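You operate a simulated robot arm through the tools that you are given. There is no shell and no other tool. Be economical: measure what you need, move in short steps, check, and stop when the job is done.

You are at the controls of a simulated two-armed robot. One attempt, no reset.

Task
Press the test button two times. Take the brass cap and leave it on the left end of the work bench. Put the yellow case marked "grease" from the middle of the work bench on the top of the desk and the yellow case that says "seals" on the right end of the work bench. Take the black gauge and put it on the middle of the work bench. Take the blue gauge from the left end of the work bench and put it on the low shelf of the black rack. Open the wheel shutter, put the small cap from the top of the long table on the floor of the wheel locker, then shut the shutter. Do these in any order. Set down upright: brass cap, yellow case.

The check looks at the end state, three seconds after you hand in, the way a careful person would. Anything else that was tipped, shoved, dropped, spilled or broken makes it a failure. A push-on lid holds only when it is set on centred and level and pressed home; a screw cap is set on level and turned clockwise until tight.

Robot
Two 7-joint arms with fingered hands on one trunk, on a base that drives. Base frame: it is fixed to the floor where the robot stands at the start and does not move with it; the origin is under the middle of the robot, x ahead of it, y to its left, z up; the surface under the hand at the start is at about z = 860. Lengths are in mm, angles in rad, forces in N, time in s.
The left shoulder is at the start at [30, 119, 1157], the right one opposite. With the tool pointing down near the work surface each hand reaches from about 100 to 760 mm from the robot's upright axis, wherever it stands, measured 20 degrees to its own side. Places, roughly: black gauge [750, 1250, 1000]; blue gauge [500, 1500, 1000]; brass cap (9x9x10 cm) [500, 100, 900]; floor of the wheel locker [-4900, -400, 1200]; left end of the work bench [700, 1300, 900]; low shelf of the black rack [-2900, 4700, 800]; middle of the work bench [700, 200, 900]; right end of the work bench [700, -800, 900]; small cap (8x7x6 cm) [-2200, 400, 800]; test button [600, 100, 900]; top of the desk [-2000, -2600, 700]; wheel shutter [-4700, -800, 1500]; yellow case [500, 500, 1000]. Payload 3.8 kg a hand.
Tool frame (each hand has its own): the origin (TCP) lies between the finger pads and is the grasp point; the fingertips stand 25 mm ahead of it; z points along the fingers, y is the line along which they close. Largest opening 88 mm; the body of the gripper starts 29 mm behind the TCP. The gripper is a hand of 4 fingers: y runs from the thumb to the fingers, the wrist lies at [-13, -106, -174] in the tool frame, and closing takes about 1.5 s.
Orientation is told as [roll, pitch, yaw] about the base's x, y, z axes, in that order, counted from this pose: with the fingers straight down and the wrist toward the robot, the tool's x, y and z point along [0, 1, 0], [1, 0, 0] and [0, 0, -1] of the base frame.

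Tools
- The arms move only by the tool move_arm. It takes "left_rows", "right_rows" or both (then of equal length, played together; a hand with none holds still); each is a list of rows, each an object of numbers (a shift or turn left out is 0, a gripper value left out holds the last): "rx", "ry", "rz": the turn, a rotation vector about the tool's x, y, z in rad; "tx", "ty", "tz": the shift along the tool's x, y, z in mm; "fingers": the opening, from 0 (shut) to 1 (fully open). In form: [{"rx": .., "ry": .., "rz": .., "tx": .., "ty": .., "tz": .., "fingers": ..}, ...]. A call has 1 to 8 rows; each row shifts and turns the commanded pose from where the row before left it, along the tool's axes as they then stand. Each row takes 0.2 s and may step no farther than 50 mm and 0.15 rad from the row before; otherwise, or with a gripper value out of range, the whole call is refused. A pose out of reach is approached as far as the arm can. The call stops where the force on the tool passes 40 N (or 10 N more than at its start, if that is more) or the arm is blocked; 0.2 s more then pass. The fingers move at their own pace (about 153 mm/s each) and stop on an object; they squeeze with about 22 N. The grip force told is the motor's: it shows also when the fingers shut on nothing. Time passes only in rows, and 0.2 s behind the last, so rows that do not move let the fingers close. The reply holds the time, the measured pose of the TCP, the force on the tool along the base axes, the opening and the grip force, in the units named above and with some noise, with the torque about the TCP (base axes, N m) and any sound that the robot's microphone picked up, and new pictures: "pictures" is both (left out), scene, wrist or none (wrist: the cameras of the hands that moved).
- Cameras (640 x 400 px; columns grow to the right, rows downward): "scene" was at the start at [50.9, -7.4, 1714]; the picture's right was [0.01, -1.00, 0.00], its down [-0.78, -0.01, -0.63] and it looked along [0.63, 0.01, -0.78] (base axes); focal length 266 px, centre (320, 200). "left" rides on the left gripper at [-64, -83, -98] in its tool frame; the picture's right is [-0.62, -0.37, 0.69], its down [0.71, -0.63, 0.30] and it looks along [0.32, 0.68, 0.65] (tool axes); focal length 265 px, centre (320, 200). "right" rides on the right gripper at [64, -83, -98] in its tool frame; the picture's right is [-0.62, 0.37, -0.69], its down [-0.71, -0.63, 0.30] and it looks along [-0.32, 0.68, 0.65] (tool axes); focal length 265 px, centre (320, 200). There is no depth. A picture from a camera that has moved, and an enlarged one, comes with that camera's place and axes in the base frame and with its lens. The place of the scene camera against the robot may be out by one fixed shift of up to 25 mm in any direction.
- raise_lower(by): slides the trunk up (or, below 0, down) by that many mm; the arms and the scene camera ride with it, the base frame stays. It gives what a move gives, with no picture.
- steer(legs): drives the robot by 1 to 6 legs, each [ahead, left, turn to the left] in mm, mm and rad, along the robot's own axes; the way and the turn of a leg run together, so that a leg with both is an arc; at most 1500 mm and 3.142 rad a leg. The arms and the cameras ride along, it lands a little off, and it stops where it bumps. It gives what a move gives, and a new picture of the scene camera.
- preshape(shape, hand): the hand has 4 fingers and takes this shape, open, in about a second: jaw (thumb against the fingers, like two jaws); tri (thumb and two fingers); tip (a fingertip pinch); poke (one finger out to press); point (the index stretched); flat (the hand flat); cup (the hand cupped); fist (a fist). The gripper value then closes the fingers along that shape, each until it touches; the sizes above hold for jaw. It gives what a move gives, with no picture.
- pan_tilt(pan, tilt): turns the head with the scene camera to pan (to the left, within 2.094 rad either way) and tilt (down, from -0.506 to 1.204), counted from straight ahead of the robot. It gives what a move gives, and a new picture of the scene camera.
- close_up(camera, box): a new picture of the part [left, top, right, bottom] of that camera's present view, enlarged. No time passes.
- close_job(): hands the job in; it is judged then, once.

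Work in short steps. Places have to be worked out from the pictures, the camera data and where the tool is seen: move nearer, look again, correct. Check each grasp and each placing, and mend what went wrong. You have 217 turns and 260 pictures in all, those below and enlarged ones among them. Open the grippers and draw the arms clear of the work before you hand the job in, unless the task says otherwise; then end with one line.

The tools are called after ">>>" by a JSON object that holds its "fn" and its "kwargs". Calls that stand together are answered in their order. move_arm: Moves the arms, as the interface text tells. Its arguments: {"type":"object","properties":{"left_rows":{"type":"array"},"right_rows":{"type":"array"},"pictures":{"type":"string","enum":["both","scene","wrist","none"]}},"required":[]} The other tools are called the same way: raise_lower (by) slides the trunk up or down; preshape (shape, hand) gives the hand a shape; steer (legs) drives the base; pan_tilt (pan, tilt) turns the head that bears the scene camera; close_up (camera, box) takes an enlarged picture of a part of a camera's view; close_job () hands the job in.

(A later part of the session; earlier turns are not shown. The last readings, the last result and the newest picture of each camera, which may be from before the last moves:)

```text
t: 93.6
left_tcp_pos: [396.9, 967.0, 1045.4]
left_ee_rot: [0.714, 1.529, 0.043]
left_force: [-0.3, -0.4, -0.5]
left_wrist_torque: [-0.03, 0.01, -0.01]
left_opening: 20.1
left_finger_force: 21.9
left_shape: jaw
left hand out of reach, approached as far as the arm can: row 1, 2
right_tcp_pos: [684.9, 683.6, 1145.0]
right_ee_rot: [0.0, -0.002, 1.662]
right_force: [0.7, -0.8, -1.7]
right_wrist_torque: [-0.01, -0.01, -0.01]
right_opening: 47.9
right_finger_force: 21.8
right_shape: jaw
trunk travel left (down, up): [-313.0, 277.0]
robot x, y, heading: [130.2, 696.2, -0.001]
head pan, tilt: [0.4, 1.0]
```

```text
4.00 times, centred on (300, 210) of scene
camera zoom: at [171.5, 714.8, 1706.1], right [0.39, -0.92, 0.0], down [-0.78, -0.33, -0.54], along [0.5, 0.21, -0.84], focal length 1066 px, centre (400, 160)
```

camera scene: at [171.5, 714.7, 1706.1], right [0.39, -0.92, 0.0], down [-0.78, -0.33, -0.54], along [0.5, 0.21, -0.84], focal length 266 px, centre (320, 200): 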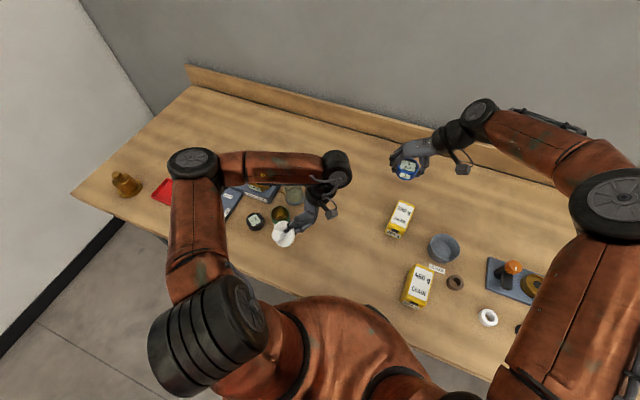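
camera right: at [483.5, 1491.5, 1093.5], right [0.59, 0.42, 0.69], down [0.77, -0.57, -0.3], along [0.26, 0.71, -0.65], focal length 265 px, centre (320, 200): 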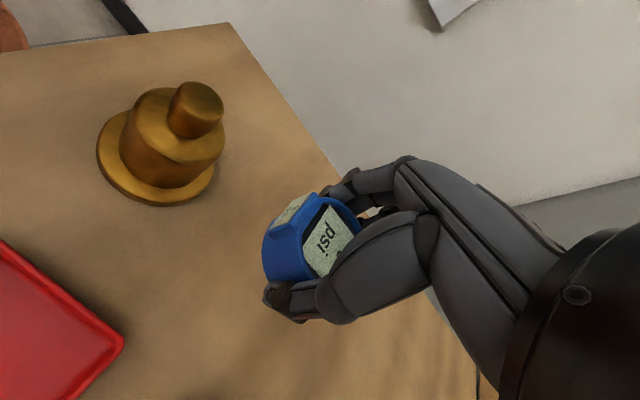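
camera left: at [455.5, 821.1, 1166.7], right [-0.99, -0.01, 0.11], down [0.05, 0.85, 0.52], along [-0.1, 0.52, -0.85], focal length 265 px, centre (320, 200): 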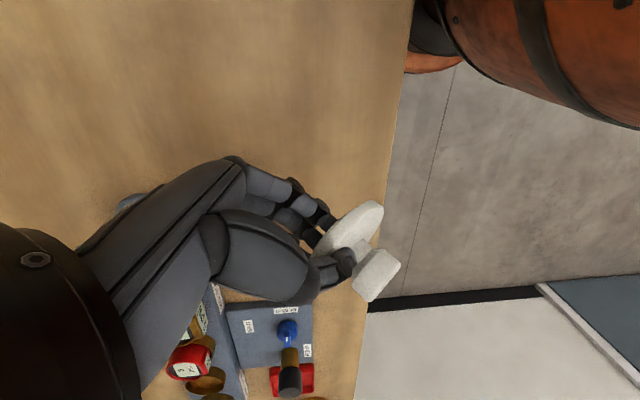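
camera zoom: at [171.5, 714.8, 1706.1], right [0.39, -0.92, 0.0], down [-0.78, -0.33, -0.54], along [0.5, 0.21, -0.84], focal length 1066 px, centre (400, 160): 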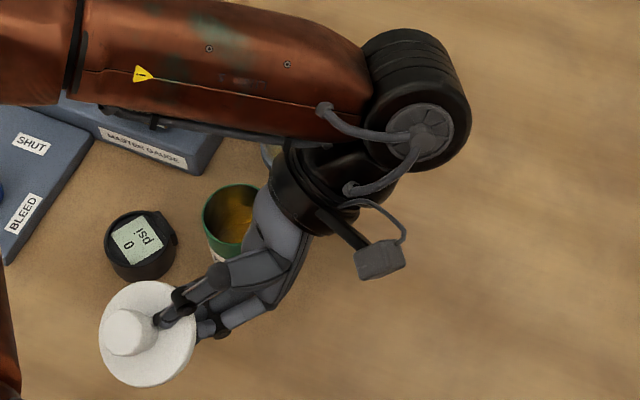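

The lid is now knob-up at ~48°, hand horizontal. Shift the base right 70 mm for clearance from the oil cup, then move the hand 35 mm forward and lower it.

>>> {"fn": "steer", "kwargs": {"legs": [[0, -70, 0]]}}

>>> {"fn": "move_arm", "kwargs": {"left_rows": [{"tx": 11, "tz": -14}, {"tx": 11, "tz": -14, "ty": 25}, {"ty": 30}], "pictures": "both"}}

```text
t: 94.6
left_tcp_pos: [397.0, 893.4, 1046.2]
left_ee_rot: [0.729, 1.529, 0.061]
left_force: [0.4, 0.6, 0.4]
left_wrist_torque: [0.01, -0.05, 0.0]
left_opening: 20.1
left_finger_force: 21.9
left_shape: jaw
right_tcp_pos: [685.5, 609.7, 1142.9]
right_ee_rot: [0.002, -0.003, 1.664]
right_force: [0.3, 0.4, -1.5]
right_wrist_torque: [0.04, 0.0, 0.01]
right_opening: 48.0
right_finger_force: 22.0
right_shape: jaw
trunk travel left (down, up): [-313.0, 277.0]
robot x, y, heading: [135.3, 626.2, -0.004]
head pan, tilt: [0.4, 1.0]
camera scene: at [171.6, 640.4, 1706.1], right [0.39, -0.92, 0.0], down [-0.78, -0.33, -0.54], along [0.5, 0.21, -0.84], focal length 266 px, centre (320, 200)
```

scene: 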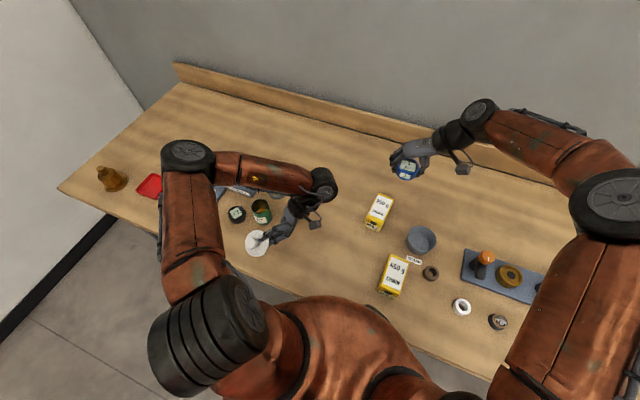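

```text
t: 95.4
left_tcp_pos: [418.4, 912.1, 988.2]
left_ee_rot: [0.656, 1.528, -0.011]
left_force: [0.7, 0.1, -0.3]
left_wrist_torque: [0.0, -0.01, -0.03]
left_opening: 20.0
left_finger_force: 22.2
left_shape: jaw
left hand out of reach, approached as far as the arm can: row 1, 2
right_tcp_pos: [684.3, 611.7, 1144.6]
right_ee_rot: [0.002, 0.0, 1.663]
right_force: [0.6, -0.4, -1.0]
right_wrist_torque: [-0.02, 0.02, -0.02]
right_opening: 48.0
right_finger_force: 22.2
right_shape: jaw
trunk travel left (down, up): [-313.0, 277.0]
robot x, y, heading: [130.9, 622.0, 0.0]
head pan, tilt: [0.4, 1.0]
camera scene: at [171.6, 644.1, 1706.1], right [0.39, -0.92, 0.0], down [-0.78, -0.33, -0.54], along [0.5, 0.21, -0.84], focal length 266 px, centre (320, 200)
camera left: at [452.9, 800.5, 1073.9], right [-0.94, -0.06, 0.33], down [0.18, 0.75, 0.64], along [-0.28, 0.66, -0.7], focal length 265 px, centre (320, 200)
```

scene: 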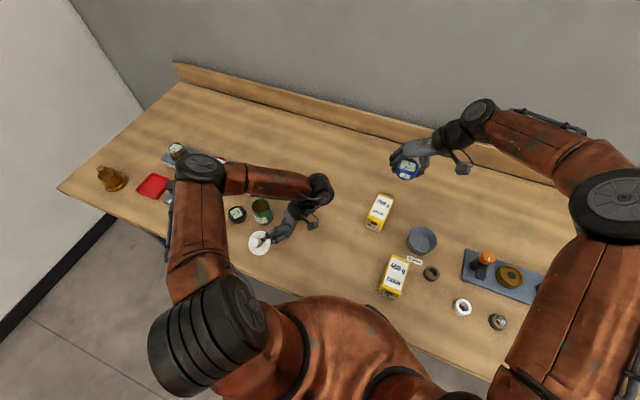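
left: 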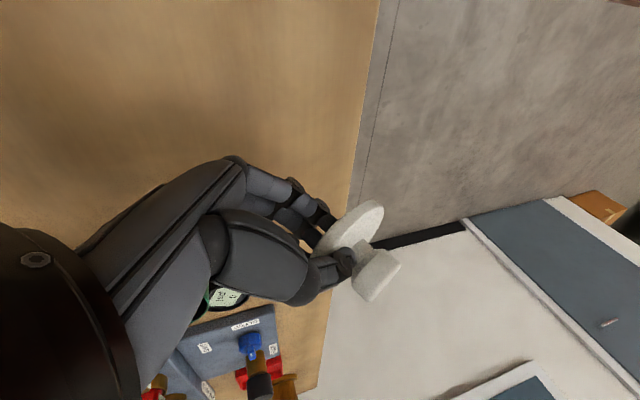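

Lower toward the bench; expect lid's low edge to touch at TCP z≈912.

>>> {"fn": "move_arm", "kwargs": {"left_rows": [{"ty": 25}, {"ty": 25}, {"ty": 10}], "pictures": "both"}}

>>> {"fn": "close_up", "kwargs": {"camera": "scene", "box": [180, 170, 340, 270]}}

```text
t: 96.2
left_tcp_pos: [403.2, 932.2, 946.2]
left_ee_rot: [0.66, 1.527, -0.01]
left_force: [-0.6, 0.8, -0.8]
left_wrist_torque: [-0.02, -0.04, 0.01]
left_opening: 20.1
left_finger_force: 22.3
left_shape: jaw
left hand out of reach, approached as far as the arm can: row 1, 2, 3
right_tcp_pos: [684.8, 610.6, 1144.9]
right_ee_rot: [0.001, -0.002, 1.664]
right_force: [-0.5, -0.5, -1.0]
right_wrist_torque: [0.01, -0.04, 0.02]
right_opening: 47.8
right_finger_force: 22.5
right_shape: jaw
trunk travel left (down, up): [-313.0, 277.0]
robot x, y, heading: [130.5, 626.1, -0.003]
head pan, tilt: [0.4, 1.0]
camera scene: at [171.7, 643.1, 1706.1], right [0.39, -0.92, 0.0], down [-0.78, -0.33, -0.54], along [0.5, 0.21, -0.84], focal length 266 px, centre (320, 200)
camera left: at [437.3, 821.0, 1031.0], right [-0.94, -0.06, 0.33], down [0.18, 0.75, 0.64], along [-0.28, 0.66, -0.7], focal length 265 px, centre (320, 200)
```

scene: 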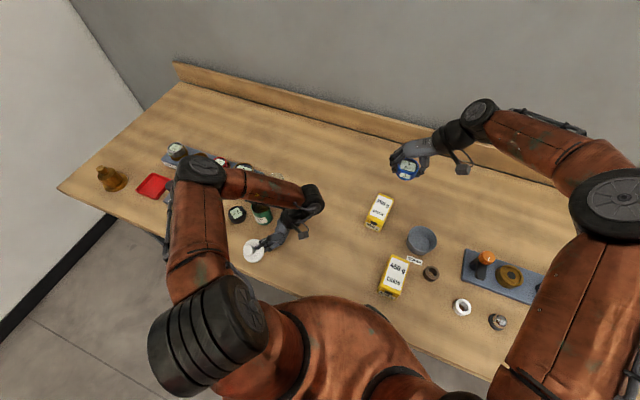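
left: 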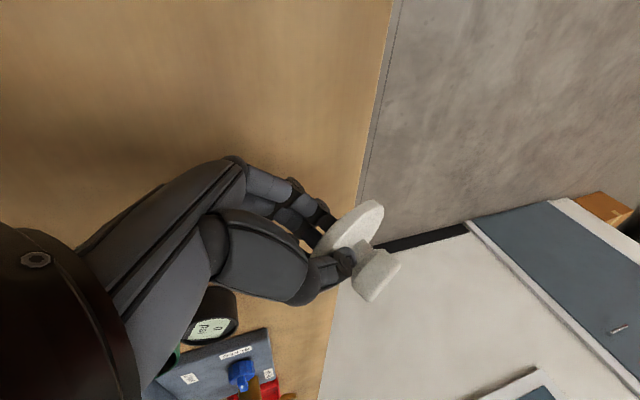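

```text
4.00 times, centred on (260, 220) of scene
camera zoom: at [171.7, 643.1, 1706.1], right [0.39, -0.92, 0.0], down [-0.78, -0.33, -0.54], along [0.5, 0.21, -0.84], focal length 1066 px, centre (560, 120)
```

zoom: 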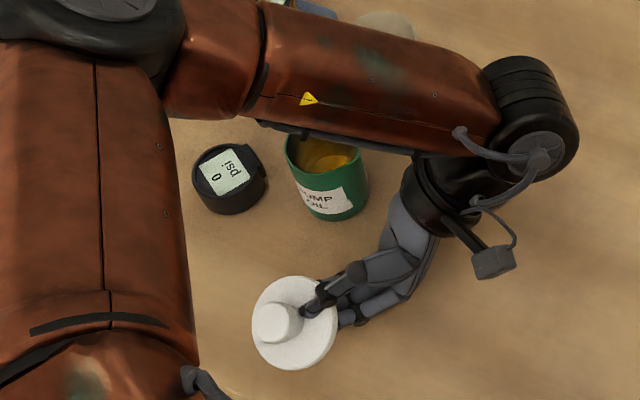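

The arm drifts when forced lower; use the trunk to go down instead.

>>> {"fn": "raise_lower", "kwargs": {"by": -25}}

>>> {"fn": "close_up", "kwargs": {"camera": "scene", "box": [200, 200, 320, 275]}}

```text
t: 96.9
left_tcp_pos: [403.6, 931.6, 920.5]
left_ee_rot: [0.654, 1.526, -0.014]
left_force: [-0.2, -0.9, 0.3]
left_wrist_torque: [-0.02, -0.01, 0.0]
left_opening: 20.0
left_finger_force: 22.3
left_shape: jaw
right_tcp_pos: [685.0, 610.6, 1119.0]
right_ee_rot: [0.002, -0.002, 1.662]
right_force: [0.1, 0.2, -1.5]
right_wrist_torque: [-0.04, 0.02, -0.01]
right_opening: 48.3
right_finger_force: 22.1
right_shape: jaw
trunk travel left (down, up): [-288.0, 302.0]
robot x, y, heading: [130.2, 627.7, 0.001]
head pan, tilt: [0.4, 1.0]
```

```text
5.33 times, centred on (260, 238) of scene
camera zoom: at [171.3, 643.1, 1681.1], right [0.39, -0.92, 0.0], down [-0.78, -0.33, -0.54], along [0.5, 0.21, -0.84], focal length 1421 px, centre (640, 0)
```

zoom: 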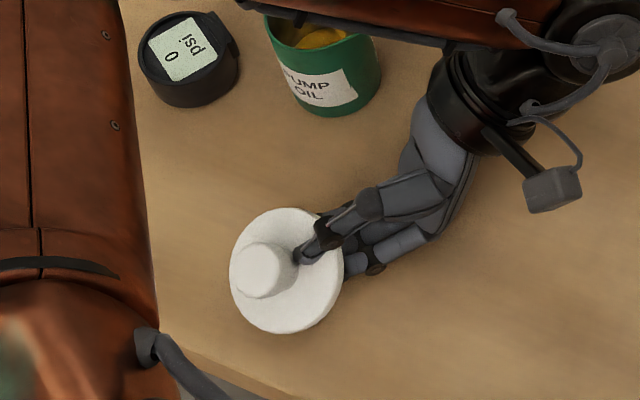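

>>> {"fn": "raise_lower", "kwargs": {"by": -8}}

>>> {"fn": "raise_lower", "kwargs": {"by": -5}}

```text
t: 97.5
left_tcp_pos: [402.8, 932.3, 913.2]
left_ee_rot: [0.656, 1.525, -0.013]
left_force: [-0.2, -0.1, -1.4]
left_wrist_torque: [0.02, 0.01, 0.01]
left_opening: 20.0
left_finger_force: 22.6
left_shape: jaw
right_tcp_pos: [686.3, 611.6, 1111.6]
right_ee_rot: [0.0, -0.001, 1.663]
right_force: [-0.2, -0.1, -1.5]
right_wrist_torque: [0.02, 0.02, -0.01]
right_opening: 47.6
right_finger_force: 22.2
right_shape: jaw
trunk travel left (down, up): [-280.0, 310.0]
robot x, y, heading: [131.0, 624.4, -0.003]
head pan, tilt: [0.4, 1.0]
```

```text
t: 98.0
left_tcp_pos: [402.1, 932.7, 908.3]
left_ee_rot: [0.657, 1.526, -0.014]
left_force: [-0.2, 0.5, -0.8]
left_wrist_torque: [-0.02, -0.01, 0.01]
left_opening: 20.2
left_finger_force: 22.2
left_shape: jaw
right_tcp_pos: [685.4, 612.8, 1106.8]
right_ee_rot: [0.002, -0.002, 1.665]
right_force: [-0.7, -0.1, -1.6]
right_wrist_torque: [-0.01, 0.01, 0.01]
right_opening: 48.0
right_finger_force: 22.0
right_shape: jaw
trunk travel left (down, up): [-275.0, 315.0]
robot x, y, heading: [134.1, 622.0, -0.001]
head pan, tilt: [0.4, 1.0]
```

No contact yet; continue gently.

>>> {"fn": "raise_lower", "kwargs": {"by": -6}}

>>> {"fn": "close_up", "kwargs": {"camera": "scene", "box": [200, 200, 320, 275]}}

>>> {"fn": "close_up", "kwargs": {"camera": "left", "box": [220, 140, 460, 330]}}

```text
t: 98.6
left_tcp_pos: [403.0, 932.5, 902.8]
left_ee_rot: [0.678, 1.525, 0.011]
left_force: [1.1, -1.8, 11.4]
left_wrist_torque: [-0.09, -0.28, -0.05]
left_opening: 18.7
left_finger_force: 22.1
left_shape: jaw
right_tcp_pos: [685.2, 611.1, 1100.4]
right_ee_rot: [0.002, -0.002, 1.663]
right_force: [-0.2, -0.5, -2.0]
right_wrist_torque: [0.02, 0.01, -0.01]
right_opening: 47.8
right_finger_force: 22.3
right_shape: jaw
trunk travel left (down, up): [-269.0, 321.0]
robot x, y, heading: [132.2, 622.3, -0.003]
head pan, tilt: [0.4, 1.0]
```

```text
5.33 times, centred on (260, 238) of scene
camera zoom: at [171.2, 642.4, 1662.2], right [0.39, -0.92, 0.0], down [-0.78, -0.33, -0.54], along [0.5, 0.21, -0.84], focal length 1421 px, centre (640, 0)
```

zoom: 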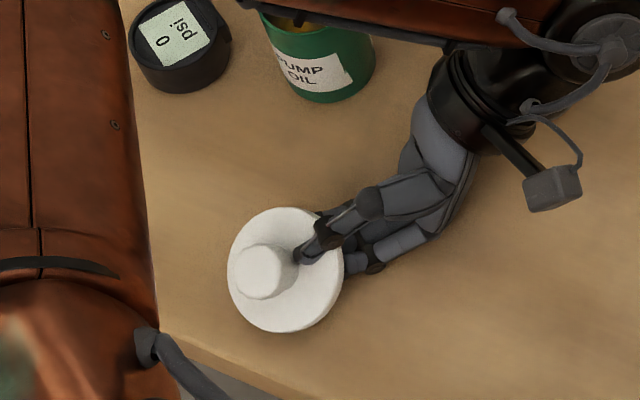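

```text
2.11 times, centred on (340, 235) of left
camera zoom: at [437.3, 820.4, 988.0], right [-0.94, -0.06, 0.33], down [0.18, 0.75, 0.64], along [-0.28, 0.66, -0.7], focal length 559 px, centre (278, 126)
```

zoom: 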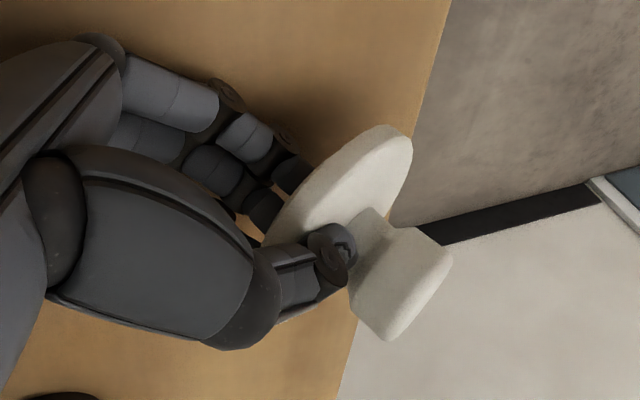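

Lid edge touches the bench. Open only partly (fingers would otherwise hit the bench) and withdraw along the hand axis.

>>> {"fn": "move_arm", "kwargs": {"left_rows": [{"fingers": 0.36}, {}, {}], "pictures": "none"}}

>>> {"fn": "close_up", "kwargs": {"camera": "scene", "box": [200, 200, 320, 275]}}

```text
t: 99.4
left_tcp_pos: [403.9, 931.8, 903.4]
left_ee_rot: [0.713, 1.526, 0.042]
left_force: [3.7, 0.8, 23.6]
left_wrist_torque: [0.06, -0.54, 0.05]
left_opening: 27.7
left_finger_force: 0.1
left_shape: jaw
right_tcp_pos: [684.8, 610.8, 1101.4]
right_ee_rot: [0.002, -0.001, 1.665]
right_force: [-0.1, 0.3, -1.3]
right_wrist_torque: [0.01, -0.02, -0.04]
right_opening: 47.8
right_finger_force: 22.4
right_shape: jaw
trunk travel left (down, up): [-269.0, 321.0]
robot x, y, heading: [132.1, 622.5, -0.003]
head pan, tilt: [0.4, 1.0]
```

```text
5.33 times, centred on (260, 238) of scene
camera zoom: at [170.8, 641.7, 1662.3], right [0.39, -0.92, 0.0], down [-0.78, -0.33, -0.54], along [0.5, 0.21, -0.84], focal length 1421 px, centre (640, 0)
```

zoom: 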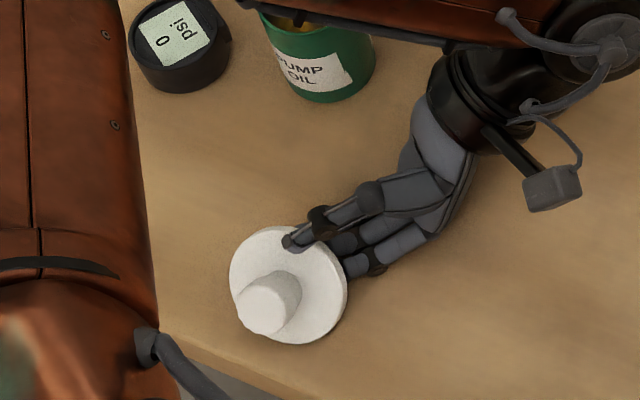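

Knob is up, lid leaning on the fingers. Withdraw backwards.

>>> {"fn": "move_arm", "kwargs": {"left_rows": [{"ty": -4, "tz": -5}, {"tz": -20}, {"tz": -20}, {"tz": -20}], "pictures": "none"}}

>>> {"fn": "close_up", "kwargs": {"camera": "scene", "box": [200, 200, 320, 275]}}

```text
t: 100.4
left_tcp_pos: [425.7, 922.6, 933.8]
left_ee_rot: [0.631, 1.525, -0.036]
left_force: [-0.4, -0.3, 1.4]
left_wrist_torque: [0.0, 0.02, 0.0]
left_opening: 31.4
left_finger_force: 0.1
left_shape: jaw
left hand out of reach, approached as far as the arm can: row 2, 3, 4
right_tcp_pos: [685.9, 611.0, 1098.7]
right_ee_rot: [0.002, -0.002, 1.663]
right_force: [-0.4, -0.1, -1.5]
right_wrist_torque: [0.03, 0.01, 0.01]
right_opening: 47.8
right_finger_force: 22.2
right_shape: jaw
trunk travel left (down, up): [-269.0, 321.0]
robot x, y, heading: [132.7, 623.0, -0.006]
head pan, tilt: [0.4, 1.0]
```

```text
5.33 times, centred on (260, 238) of scene
camera zoom: at [171.9, 642.9, 1662.1], right [0.39, -0.92, 0.0], down [-0.78, -0.33, -0.54], along [0.5, 0.21, -0.84], focal length 1421 px, centre (640, 0)
```

zoom: 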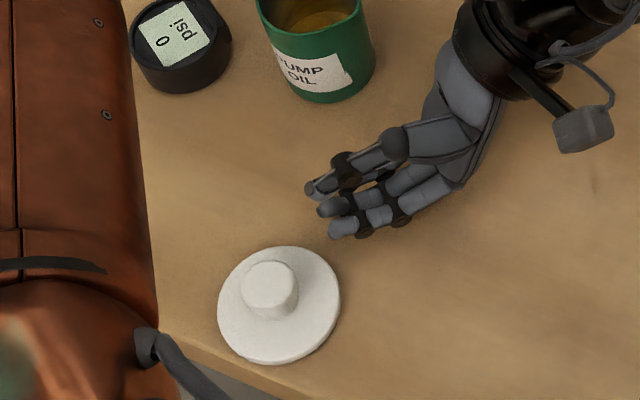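

The lid now lies flat, knob up. Raise the trunk and roll the hand back to tool-down.

>>> {"fn": "raise_lower", "kwargs": {"by": 100}}

>>> {"fn": "move_arm", "kwargs": {"left_rows": [{"rx": -0.15, "fingers": 1}, {"rx": -0.15}, {"rx": -0.15}, {"rx": -0.15}, {"rx": -0.15}, {"rx": -0.15}, {"rx": -0.15}, {"rx": -0.15}], "pictures": "none"}}

>>> {"fn": "move_arm", "kwargs": {"left_rows": [{"rx": -0.15}, {"rx": -0.15}], "pictures": "both"}}

```text
t: 101.7
left_tcp_pos: [425.7, 923.3, 1033.5]
left_ee_rot: [0.629, 1.523, -0.04]
left_force: [0.3, 1.1, 0.0]
left_wrist_torque: [0.01, -0.01, 0.0]
left_opening: 31.6
left_finger_force: 0.1
left_shape: jaw
right_tcp_pos: [685.8, 612.4, 1200.2]
right_ee_rot: [0.002, 0.0, 1.663]
right_force: [0.7, 0.0, -3.0]
right_wrist_torque: [0.01, 0.01, -0.01]
right_opening: 47.9
right_finger_force: 21.8
right_shape: jaw
trunk travel left (down, up): [-369.0, 221.0]
robot x, y, heading: [135.0, 623.3, -0.004]
head pan, tilt: [0.4, 1.0]
```

```text
t: 103.5
left_tcp_pos: [425.1, 922.2, 1034.8]
left_ee_rot: [0.029, 0.332, -0.657]
left_force: [1.3, -1.1, 0.5]
left_wrist_torque: [0.01, 0.02, -0.01]
left_opening: 88.0
left_finger_force: 0.1
left_shape: jaw
right_tcp_pos: [685.3, 611.1, 1200.8]
right_ee_rot: [-0.001, 0.0, 1.663]
right_force: [-0.7, 0.2, -2.3]
right_wrist_torque: [0.01, -0.01, -0.01]
right_opening: 47.9
right_finger_force: 21.9
right_shape: jaw
trunk travel left (down, up): [-369.0, 221.0]
robot x, y, heading: [132.2, 621.9, -0.001]
head pan, tilt: [0.4, 1.0]
```

```text
t: 104.1
left_tcp_pos: [424.3, 923.7, 1034.0]
left_ee_rot: [0.028, 0.033, -0.668]
left_force: [-0.4, 0.2, 0.4]
left_wrist_torque: [0.01, 0.04, 0.0]
left_opening: 88.0
left_finger_force: 0.1
left_shape: jaw
right_tcp_pos: [685.2, 610.6, 1201.4]
right_ee_rot: [0.002, 0.0, 1.663]
right_force: [0.2, -0.8, -0.6]
right_wrist_torque: [0.03, 0.0, 0.0]
right_opening: 47.9
right_finger_force: 22.6
right_shape: jaw
trunk travel left (down, up): [-369.0, 221.0]
robot x, y, heading: [135.8, 622.8, -0.001]
head pan, tilt: [0.4, 1.0]
camera scene: at [171.2, 643.4, 1762.1], right [0.39, -0.92, 0.0], down [-0.78, -0.33, -0.54], along [0.5, 0.21, -0.84], focal length 266 px, centre (320, 200)
camera left: at [320.7, 920.7, 1133.8], right [-0.68, -0.23, -0.7], down [-0.05, 0.96, -0.26], along [0.73, -0.14, -0.67], focal length 265 px, centre (320, 200)
```

scene: 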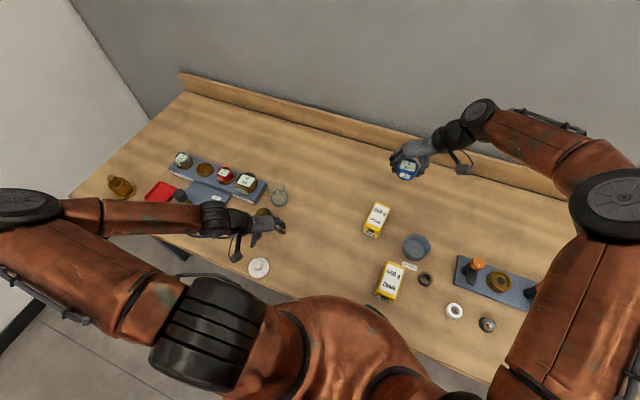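
left: 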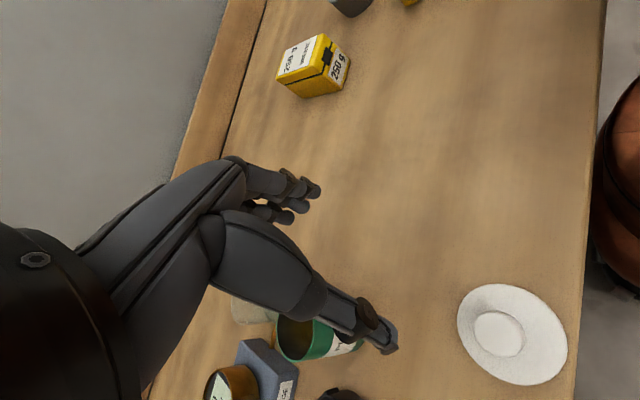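

Lid at ≈(366,956). Level the hand and move over the knob.

>>> {"fn": "move_arm", "kwargs": {"left_rows": [{"rx": -0.033, "ry": -0.028}, {"tx": -5.5, "ty": -33, "tz": 20}, {"tx": -5.5, "ty": -32, "tz": 25}, {"tz": 20}], "pictures": "both"}}

>>> {"fn": "close_up", "kwargs": {"camera": "scene", "box": [180, 210, 320, 300]}}

```text
t: 105.1
left_tcp_pos: [368.4, 954.4, 966.6]
left_ee_rot: [-0.002, 0.0, -0.666]
left_force: [0.1, 0.4, 0.4]
left_wrist_torque: [0.0, -0.02, 0.0]
left_opening: 87.7
left_finger_force: 0.0
left_shape: jaw
right_tcp_pos: [685.4, 612.1, 1200.5]
right_ee_rot: [0.002, -0.002, 1.663]
right_force: [0.0, -0.9, -2.3]
right_wrist_torque: [-0.01, 0.03, -0.02]
right_opening: 47.9
right_finger_force: 22.2
right_shape: jaw
trunk travel left (down, up): [-369.0, 221.0]
robot x, y, heading: [124.8, 622.3, -0.003]
head pan, tilt: [0.4, 1.0]
camera scene: at [172.5, 643.4, 1762.1], right [0.39, -0.92, 0.0], down [-0.78, -0.33, -0.54], along [0.5, 0.21, -0.84], focal length 266 px, centre (320, 200)
camera left: at [264.2, 954.9, 1066.9], right [-0.67, -0.26, -0.69], down [-0.05, 0.95, -0.31], along [0.74, -0.17, -0.66], focal length 265 px, centre (320, 200)
```

scene: 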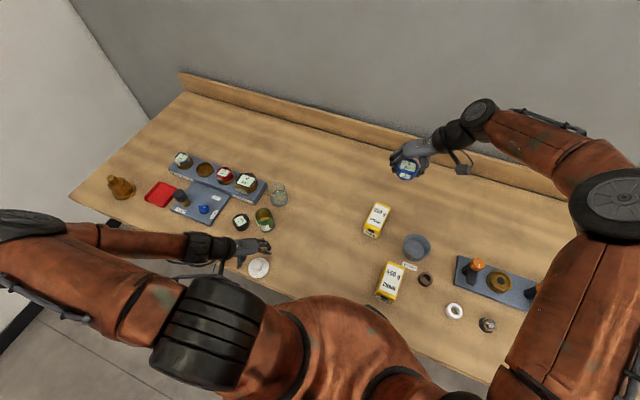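
left: 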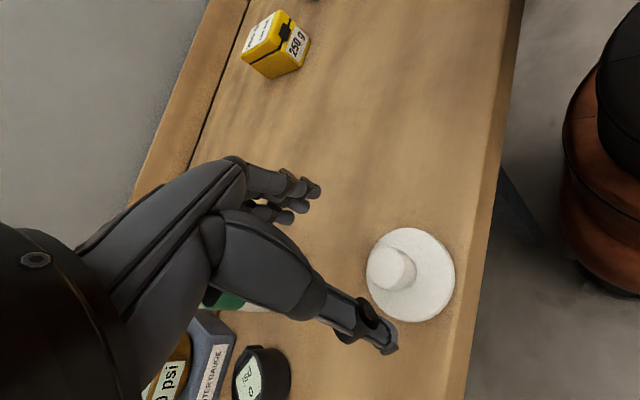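

```text
4.44 times, centred on (250, 255) of scene
camera zoom: at [172.5, 643.4, 1762.1], right [0.39, -0.92, 0.0], down [-0.78, -0.33, -0.54], along [0.5, 0.21, -0.84], focal length 1184 px, centre (631, -44)
```

zoom: 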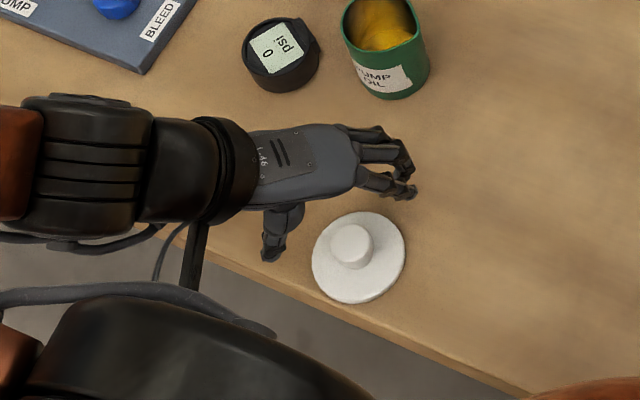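

Triangulated knob top (368,957,892). Descend to TCP z≈902 and grip the knob.

>>> {"fn": "move_arm", "kwargs": {"left_rows": [{"tx": 2, "ty": -1.6, "tz": 25}, {"tz": 25}, {"tz": 14}, {"fingers": 0}, {}, {}, {}, {}], "pictures": "wrist"}}

```text
t: 106.9
left_tcp_pos: [367.3, 951.2, 907.4]
left_ee_rot: [0.0, 0.004, -0.666]
left_force: [0.9, -0.2, -0.1]
left_wrist_torque: [0.0, 0.01, -0.01]
left_opening: 21.9
left_finger_force: 21.6
left_shape: jaw
left hand out of reach, approached as far as the arm can: row 3
right_tcp_pos: [684.6, 611.3, 1198.9]
right_ee_rot: [0.002, -0.003, 1.664]
right_force: [0.7, 0.8, -2.8]
right_wrist_torque: [-0.06, 0.01, 0.04]
right_opening: 47.8
right_finger_force: 22.3
right_shape: jaw
trunk travel left (down, up): [-369.0, 221.0]
robot x, y, heading: [130.7, 622.5, -0.006]
head pan, tilt: [0.4, 1.0]
camera left: at [262.1, 952.3, 1006.6], right [-0.67, -0.26, -0.69], down [-0.05, 0.95, -0.3], along [0.74, -0.17, -0.65], focal length 265 px, centre (320, 200)
```

left: 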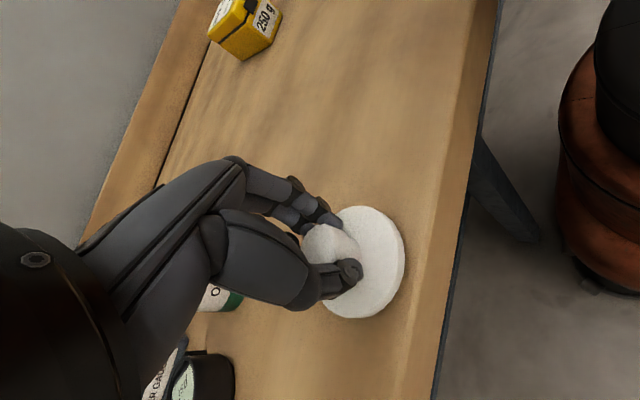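

Gripped at 22 mm. Lift and inspect the lid's attitude.

>>> {"fn": "move_arm", "kwargs": {"left_rows": [{"tz": -15}, {"tz": -40}, {"tz": -45}, {"tz": -45}], "pictures": "wrist"}}

>>> {"fn": "close_up", "kwargs": {"camera": "scene", "box": [180, 190, 320, 280]}}

```text
t: 107.9
left_tcp_pos: [366.8, 948.1, 1052.3]
left_ee_rot: [0.003, 0.003, -0.667]
left_force: [-0.1, -0.6, -0.1]
left_wrist_torque: [0.04, -0.01, -0.03]
left_opening: 21.8
left_finger_force: 21.8
left_shape: jaw
right_tcp_pos: [684.2, 610.6, 1199.3]
right_ee_rot: [0.001, -0.002, 1.663]
right_force: [1.0, -0.1, -1.8]
right_wrist_torque: [0.01, -0.02, 0.01]
right_opening: 47.9
right_finger_force: 21.7
right_shape: jaw
trunk travel left (down, up): [-369.0, 221.0]
robot x, y, heading: [132.5, 625.0, 0.001]
head pan, tilt: [0.4, 1.0]
camera left: at [261.4, 949.7, 1150.9], right [-0.67, -0.26, -0.69], down [-0.05, 0.95, -0.3], along [0.74, -0.17, -0.65], focal length 265 px, centre (320, 200)
```

left: 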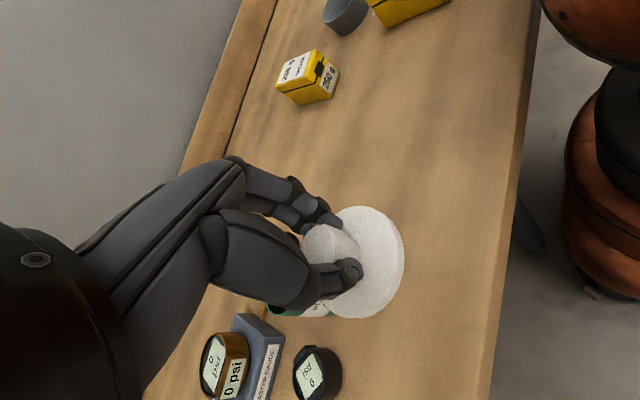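

```text
4.44 times, centred on (250, 235) of scene
camera zoom: at [171.2, 641.9, 1762.1], right [0.39, -0.92, 0.0], down [-0.78, -0.33, -0.54], along [0.5, 0.21, -0.84], focal length 1184 px, centre (631, 44)
```

zoom: 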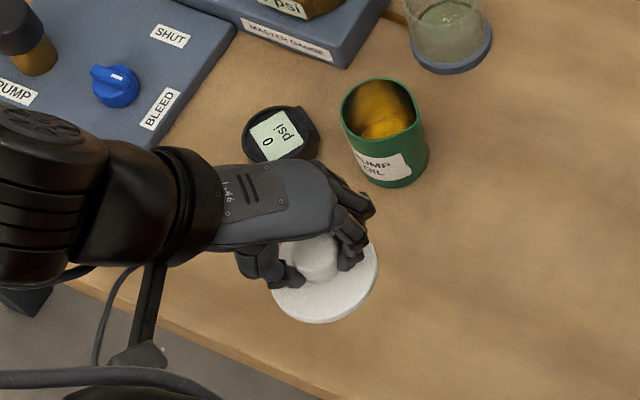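

Lid hangs level. Yaw the hand back to 0, raise, and shift the base left 140 mm to get the jar into easy reach.

>>> {"fn": "move_arm", "kwargs": {"left_rows": [{"tz": -40}, {"rz": -0.1334}, {"rz": -0.1334}, {"rz": -0.1334}, {"rz": -0.1334}, {"rz": -0.1334}], "pictures": "none"}}

```text
t: 109.3
left_tcp_pos: [382.9, 975.4, 1078.2]
left_ee_rot: [0.0, 0.001, 0.0]
left_force: [0.4, 0.8, -0.4]
left_wrist_torque: [0.02, 0.03, -0.01]
left_opening: 21.8
left_finger_force: 22.3
left_shape: jaw
left hand out of reach, approached as far as the arm can: row 4, 5, 6
right_tcp_pos: [686.6, 610.3, 1198.8]
right_ee_rot: [0.001, -0.002, 1.664]
right_force: [0.0, 0.2, -0.6]
right_wrist_torque: [-0.01, -0.02, 0.01]
right_opening: 48.1
right_finger_force: 22.1
right_shape: jaw
trunk travel left (down, up): [-369.0, 221.0]
robot x, y, heading: [132.8, 622.6, -0.004]
head pan, tilt: [0.4, 1.0]
```

>>> {"fn": "steer", "kwargs": {"legs": [[0, 130, 0.003]]}}

>>> {"fn": "move_arm", "kwargs": {"left_rows": [{"ty": 40}, {"ty": 40}, {"ty": 40}, {"ty": 40, "tx": -10}, {"ty": 40, "tx": -25}, {"ty": 30, "tx": -30}], "pictures": "both"}}

```text
t: 110.8
left_tcp_pos: [382.0, 1111.8, 1077.8]
left_ee_rot: [-0.002, 0.0, -0.003]
left_force: [0.3, 0.4, -0.6]
left_wrist_torque: [-0.02, -0.01, -0.03]
left_opening: 21.6
left_finger_force: 22.1
left_shape: jaw
right_tcp_pos: [683.0, 746.9, 1199.6]
right_ee_rot: [0.004, -0.001, 1.66]
right_force: [0.0, 0.6, -1.9]
right_wrist_torque: [0.0, 0.01, -0.04]
right_opening: 47.7
right_finger_force: 22.2
right_shape: jaw
trunk travel left (down, up): [-369.0, 221.0]
robot x, y, heading: [132.1, 759.1, -0.003]
head pan, tilt: [0.4, 1.0]
stopped in leg 1: the robot was blocked; the commanded pose is now the measured one
camera scene: at [170.3, 779.9, 1762.0], right [0.39, -0.92, 0.0], down [-0.78, -0.33, -0.54], along [0.5, 0.21, -0.84], focal length 266 px, centre (320, 200)
```

scene: 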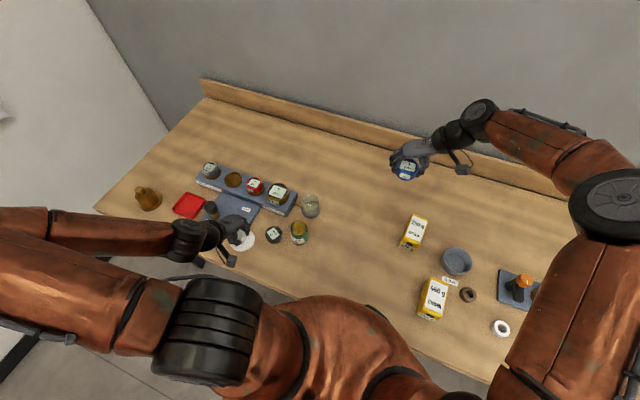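

```text
t: 112.2
left_tcp_pos: [612.1, 1042.8, 1078.9]
left_ee_rot: [0.0, 0.001, -0.005]
left_force: [0.4, -1.1, -0.6]
left_wrist_torque: [0.05, 0.01, -0.02]
left_opening: 21.8
left_finger_force: 21.7
left_shape: jaw
right_tcp_pos: [685.3, 743.6, 1199.2]
right_ee_rot: [0.003, -0.001, 1.662]
right_force: [-0.4, -0.2, -1.0]
right_wrist_torque: [0.03, 0.05, -0.05]
right_opening: 47.9
right_finger_force: 22.0
right_shape: jaw
trunk travel left (down, up): [-369.0, 221.0]
robot x, y, heading: [131.9, 759.4, 0.0]
head pan, tilt: [0.4, 1.0]
camera scene: at [171.7, 776.6, 1762.1], right [0.39, -0.92, 0.0], down [-0.78, -0.32, -0.54], along [0.5, 0.21, -0.84], focal length 266 px, centre (320, 200)
camera left: at [529.4, 979.5, 1177.1], right [-0.37, -0.62, -0.69], down [-0.63, 0.72, -0.3], along [0.68, 0.32, -0.66], focal length 265 px, centre (320, 200)
```

scene: 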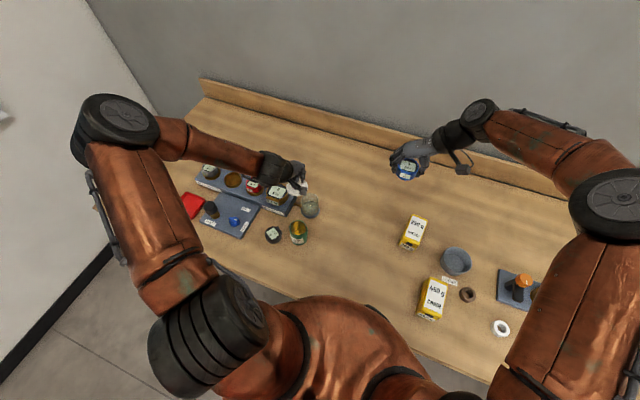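
left: 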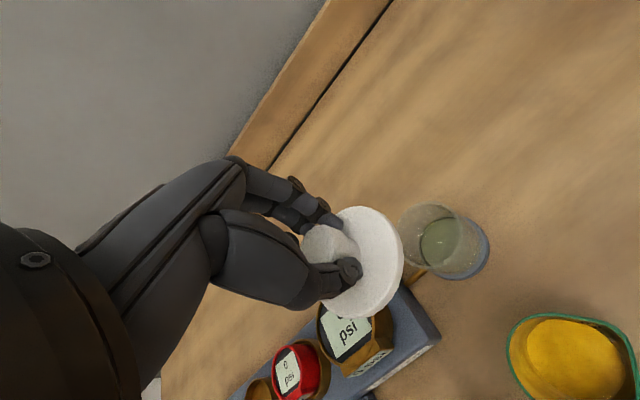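

Jar at ≈(636,1017). Zoom the left view to measure where the lid centre sits relative to the TCP.

>>> {"fn": "close_up", "kwargs": {"camera": "left", "box": [270, 170, 510, 320]}}

>>> {"fn": "close_up", "kwargs": {"camera": "scene", "box": [240, 150, 360, 225]}}

```text
2.67 times, centred on (390, 245) of left
camera zoom: at [529.4, 979.5, 1177.1], right [-0.37, -0.62, -0.69], down [-0.63, 0.72, -0.3], along [0.68, 0.32, -0.66], focal length 708 px, centre (133, 80)
```

zoom: 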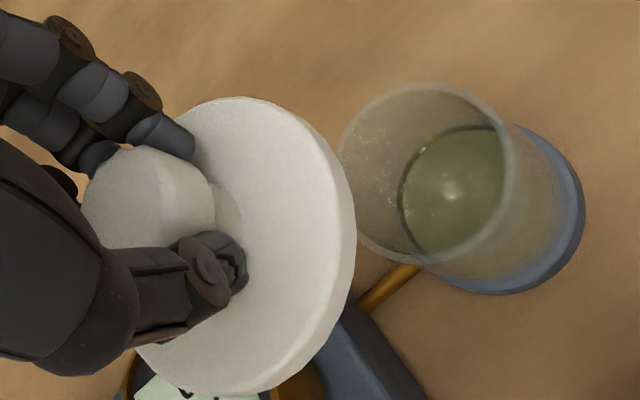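

```text
5.33 times, centred on (300, 188) of scene
camera zoom: at [171.7, 776.6, 1762.1], right [0.39, -0.92, 0.0], down [-0.78, -0.32, -0.54], along [0.5, 0.21, -0.84], focal length 1421 px, centre (427, 267)
```

zoom: 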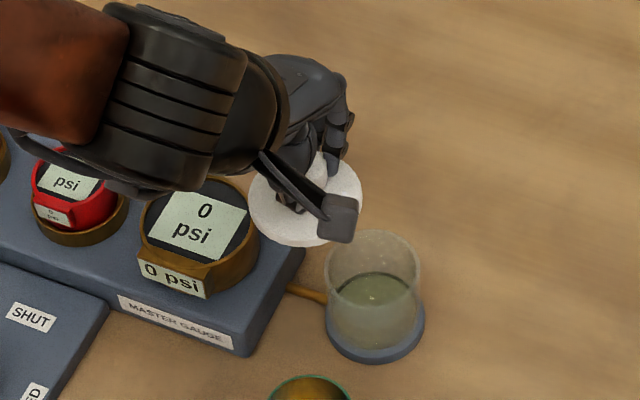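

Lid centre ≈ TCP+(−2,+4); jar (637,1017.5). Move to hover above the jar at TCP z≈1005.

>>> {"fn": "move_arm", "kwargs": {"left_rows": [{"ty": 14, "tx": -15}, {"ty": 13, "tx": -14}, {"tz": 35}, {"tz": 38}], "pictures": "none"}}

>>> {"fn": "close_up", "kwargs": {"camera": "left", "box": [270, 170, 510, 320]}}

>>> {"fn": "close_up", "kwargs": {"camera": "scene", "box": [240, 150, 360, 225]}}

```text
t: 113.2
left_tcp_pos: [638.3, 1016.2, 1007.0]
left_ee_rot: [0.0, 0.002, -0.003]
left_force: [0.2, -0.1, -0.1]
left_wrist_torque: [0.03, -0.01, -0.04]
left_opening: 21.8
left_finger_force: 21.8
left_shape: jaw
right_tcp_pos: [683.7, 743.5, 1198.9]
right_ee_rot: [0.003, -0.003, 1.662]
right_force: [0.6, -0.2, -1.2]
right_wrist_torque: [0.03, 0.05, 0.0]
right_opening: 47.9
right_finger_force: 22.5
right_shape: jaw
trunk travel left (down, up): [-369.0, 221.0]
robot x, y, heading: [129.7, 759.0, -0.004]
head pan, tilt: [0.4, 1.0]
```

```text
2.67 times, centred on (390, 245) of left
camera zoom: at [554.6, 951.9, 1105.6], right [-0.37, -0.62, -0.69], down [-0.63, 0.72, -0.3], along [0.68, 0.32, -0.66], focal length 708 px, centre (133, 80)
```

zoom: 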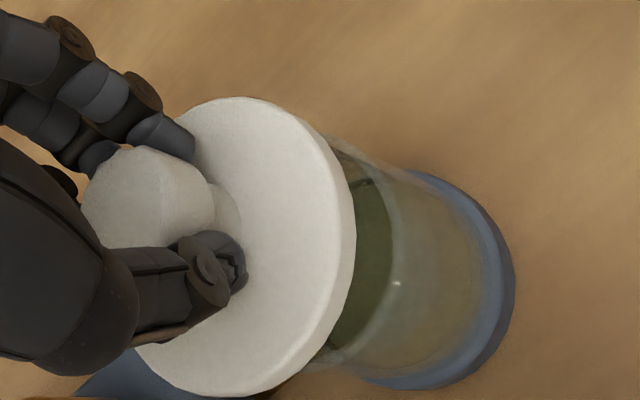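

```text
5.33 times, centred on (300, 188) of scene
camera zoom: at [170.9, 777.4, 1762.1], right [0.39, -0.92, 0.0], down [-0.78, -0.32, -0.54], along [0.5, 0.21, -0.84], focal length 1421 px, centre (427, 267)
```

zoom: 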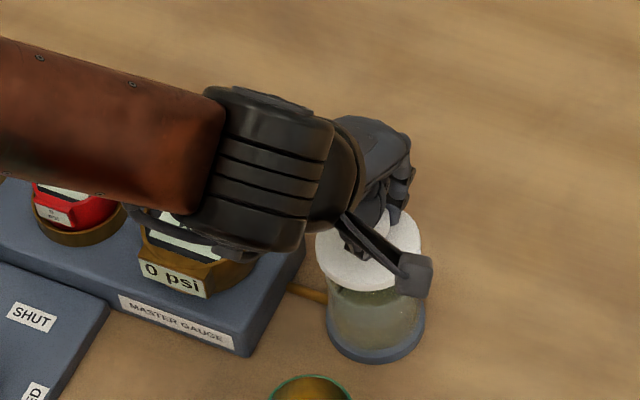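

Comparison of lid and jar axes in both views: lid needs +3.5 in x, −2 in y. Correct and lower toward the rim gently.

>>> {"fn": "move_arm", "kwargs": {"left_rows": [{"ty": 3.5, "tx": -2.5, "tz": 10}, {"tz": 8}, {"tz": 4}, {"tz": 3}], "pictures": "none"}}

>>> {"fn": "close_up", "kwargs": {"camera": "left", "box": [270, 170, 510, 320]}}

>>> {"fn": "close_up", "kwargs": {"camera": "scene", "box": [270, 170, 350, 220]}}

```text
t: 114.2
left_tcp_pos: [641.5, 1011.9, 980.6]
left_ee_rot: [0.0, 0.002, -0.004]
left_force: [-0.3, -0.3, -0.1]
left_wrist_torque: [-0.03, -0.02, 0.01]
left_opening: 21.7
left_finger_force: 22.3
left_shape: jaw
right_tcp_pos: [684.0, 744.7, 1199.0]
right_ee_rot: [0.002, -0.003, 1.661]
right_force: [0.2, -0.6, -1.3]
right_wrist_torque: [0.04, -0.02, -0.01]
right_opening: 47.9
right_finger_force: 21.5
right_shape: jaw
trunk travel left (down, up): [-369.0, 221.0]
robot x, y, heading: [128.1, 761.3, -0.01]
head pan, tilt: [0.4, 1.0]
```

```text
2.67 times, centred on (390, 245) of left
camera zoom: at [558.2, 948.7, 1080.6], right [-0.37, -0.62, -0.69], down [-0.63, 0.72, -0.3], along [0.68, 0.32, -0.65], focal length 708 px, centre (133, 80)
```

zoom: 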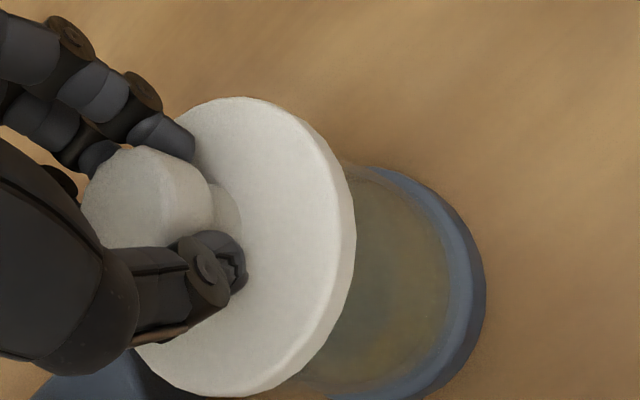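

```text
8.00 times, centred on (310, 195) of scene
camera zoom: at [170.3, 777.4, 1762.1], right [0.39, -0.92, 0.0], down [-0.78, -0.32, -0.54], along [0.5, 0.21, -0.84], focal length 2131 px, centre (400, 240)
```

zoom: 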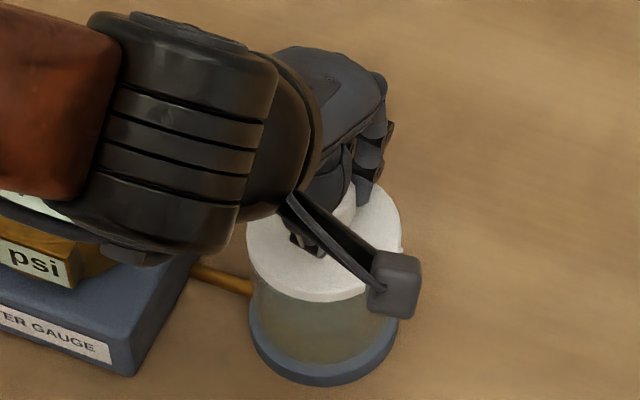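

Lid and jar are aligned within ~2 mm. Lower in 2 mm steps until contact.

>>> {"fn": "move_arm", "kwargs": {"left_rows": [{"tx": 1, "tz": 2}, {"tz": 2}, {"tz": 2}, {"tz": 2}], "pictures": "none"}}

```text
t: 115.2
left_tcp_pos: [639.1, 1013.4, 973.8]
left_ee_rot: [-0.001, 0.0, -0.003]
left_force: [-0.1, -0.4, 3.0]
left_wrist_torque: [0.03, -0.07, 0.02]
left_opening: 21.8
left_finger_force: 21.9
left_shape: jaw
right_tcp_pos: [682.7, 744.7, 1199.9]
right_ee_rot: [0.003, -0.002, 1.662]
right_force: [0.4, 0.0, -1.7]
right_wrist_torque: [0.05, 0.03, -0.03]
right_opening: 47.7
right_finger_force: 22.2
right_shape: jaw
trunk travel left (down, up): [-369.0, 221.0]
robot x, y, heading: [127.7, 758.9, -0.007]
head pan, tilt: [0.4, 1.0]
```

>>> {"fn": "move_arm", "kwargs": {"left_rows": [{"tz": 1.5}, {"tz": 1.5}, {"tz": 1.5}, {"tz": 1.5}], "pictures": "none"}}

>>> {"fn": "close_up", "kwargs": {"camera": "scene", "box": [270, 170, 350, 220]}}

```text
t: 116.2
left_tcp_pos: [641.4, 1012.8, 970.3]
left_ee_rot: [0.001, -0.006, -0.006]
left_force: [-2.6, 1.0, 29.7]
left_wrist_torque: [0.06, 0.01, 0.0]
left_opening: 24.0
left_finger_force: 22.3
left_shape: jaw
right_tcp_pos: [682.4, 743.9, 1201.3]
right_ee_rot: [-0.001, -0.002, 1.662]
right_force: [0.0, 0.4, -1.2]
right_wrist_torque: [-0.02, 0.03, -0.01]
right_opening: 47.9
right_finger_force: 21.7
right_shape: jaw
trunk travel left (down, up): [-369.0, 221.0]
robot x, y, heading: [133.7, 757.9, -0.006]
head pan, tilt: [0.4, 1.0]
```

```text
8.00 times, centred on (310, 195) of scene
camera zoom: at [166.3, 776.1, 1762.5], right [0.39, -0.92, 0.0], down [-0.78, -0.32, -0.54], along [0.5, 0.21, -0.84], focal length 2131 px, centre (400, 240)
```

zoom: 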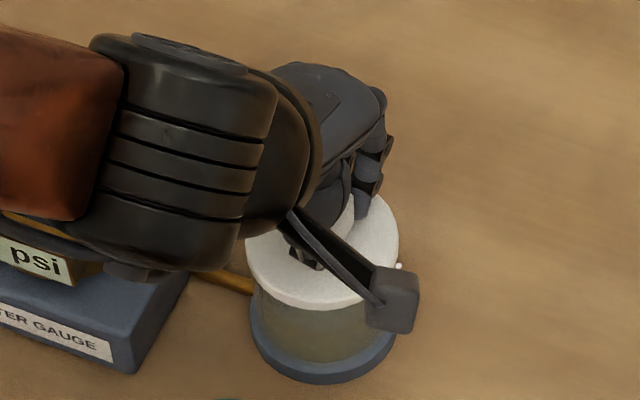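

Contact with 30 N, no click yet. Release, rise and look at how the lid sits.

>>> {"fn": "move_arm", "kwargs": {"left_rows": [{"tz": -2, "fingers": 0.5}, {}, {}, {"tz": -25, "fingers": 1}, {"tz": -40}, {"ty": -30, "tz": -20}, {"ty": -40}], "pictures": "none"}}

>>> {"fn": "close_up", "kwargs": {"camera": "scene", "box": [270, 160, 366, 220]}}

>>> {"fn": "close_up", "kwargs": {"camera": "left", "box": [300, 100, 540, 250]}}

```text
t: 117.8
left_tcp_pos: [572.5, 1013.5, 1053.0]
left_ee_rot: [0.002, 0.001, -0.004]
left_force: [0.2, 0.5, 0.3]
left_wrist_torque: [0.03, 0.05, 0.01]
left_opening: 87.7
left_finger_force: 0.1
left_shape: jaw
right_tcp_pos: [683.6, 744.2, 1199.6]
right_ee_rot: [0.002, -0.002, 1.662]
right_force: [0.0, 0.5, -2.1]
right_wrist_torque: [-0.03, 0.01, -0.01]
right_opening: 48.0
right_finger_force: 21.7
right_shape: jaw
trunk travel left (down, up): [-369.0, 221.0]
robot x, y, heading: [131.1, 758.9, -0.004]
head pan, tilt: [0.4, 1.0]
heard: snap
```

```text
6.67 times, centred on (318, 190) of scene
camera zoom: at [168.7, 777.8, 1762.1], right [0.39, -0.92, 0.0], down [-0.78, -0.32, -0.54], along [0.5, 0.21, -0.84], focal length 1776 px, centre (333, 267)
```

zoom: 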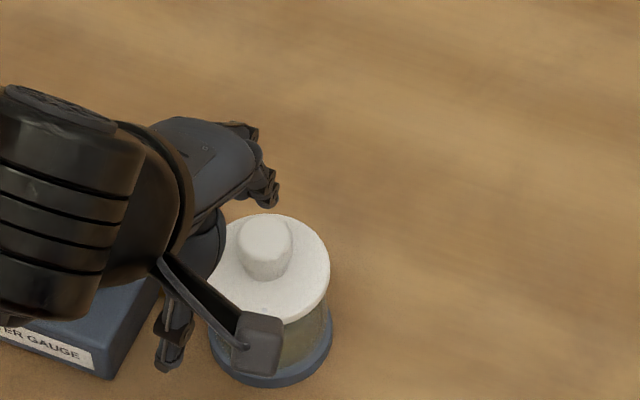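

```text
2.67 times, centred on (420, 175) of left
camera zoom: at [490.0, 949.9, 1151.8], right [-0.37, -0.62, -0.69], down [-0.63, 0.72, -0.3], along [0.68, 0.32, -0.65], focal length 708 px, centre (53, 267)
```

zoom: 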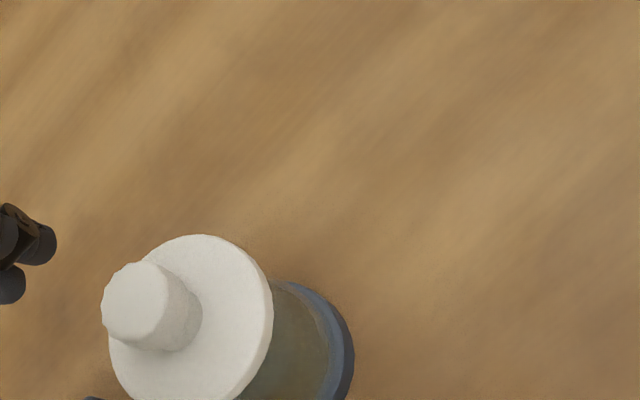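

A snap was heard – likely the lid seating. To be sure, press the knob from above with closed fingers.

>>> {"fn": "move_arm", "kwargs": {"left_rows": [{"fingers": 0}, {"ty": 34, "tx": 2}, {"ty": 33, "tx": 2}, {}, {"tz": 30}, {"tz": 25}], "pictures": "wrist"}}

```text
t: 119.2
left_tcp_pos: [638.7, 1016.3, 996.9]
left_ee_rot: [0.0, 0.0, -0.004]
left_force: [0.4, -0.5, 0.2]
left_wrist_torque: [-0.03, -0.01, 0.0]
left_opening: 0.0
left_finger_force: 21.9
left_shape: jaw
right_tcp_pos: [684.4, 745.1, 1198.9]
right_ee_rot: [0.002, 0.0, 1.661]
right_force: [0.7, 0.3, -2.0]
right_wrist_torque: [0.01, 0.02, 0.0]
right_opening: 48.0
right_finger_force: 22.1
right_shape: jaw
trunk travel left (down, up): [-369.0, 221.0]
robot x, y, heading: [128.7, 759.8, -0.008]
head pan, tilt: [0.4, 1.0]
camera left: at [555.4, 953.5, 1096.6], right [-0.37, -0.62, -0.69], down [-0.63, 0.72, -0.3], along [0.68, 0.32, -0.65], focal length 265 px, centre (320, 200)
```

left: 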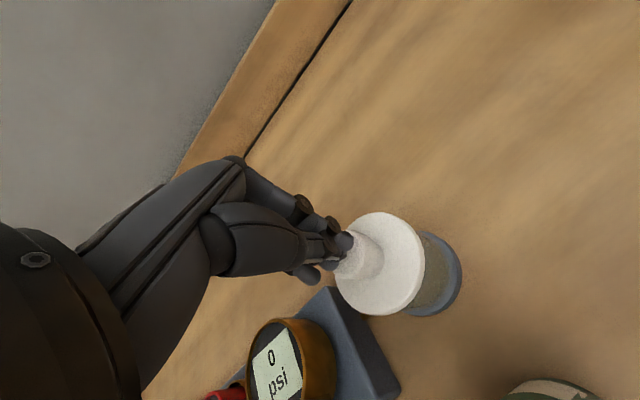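

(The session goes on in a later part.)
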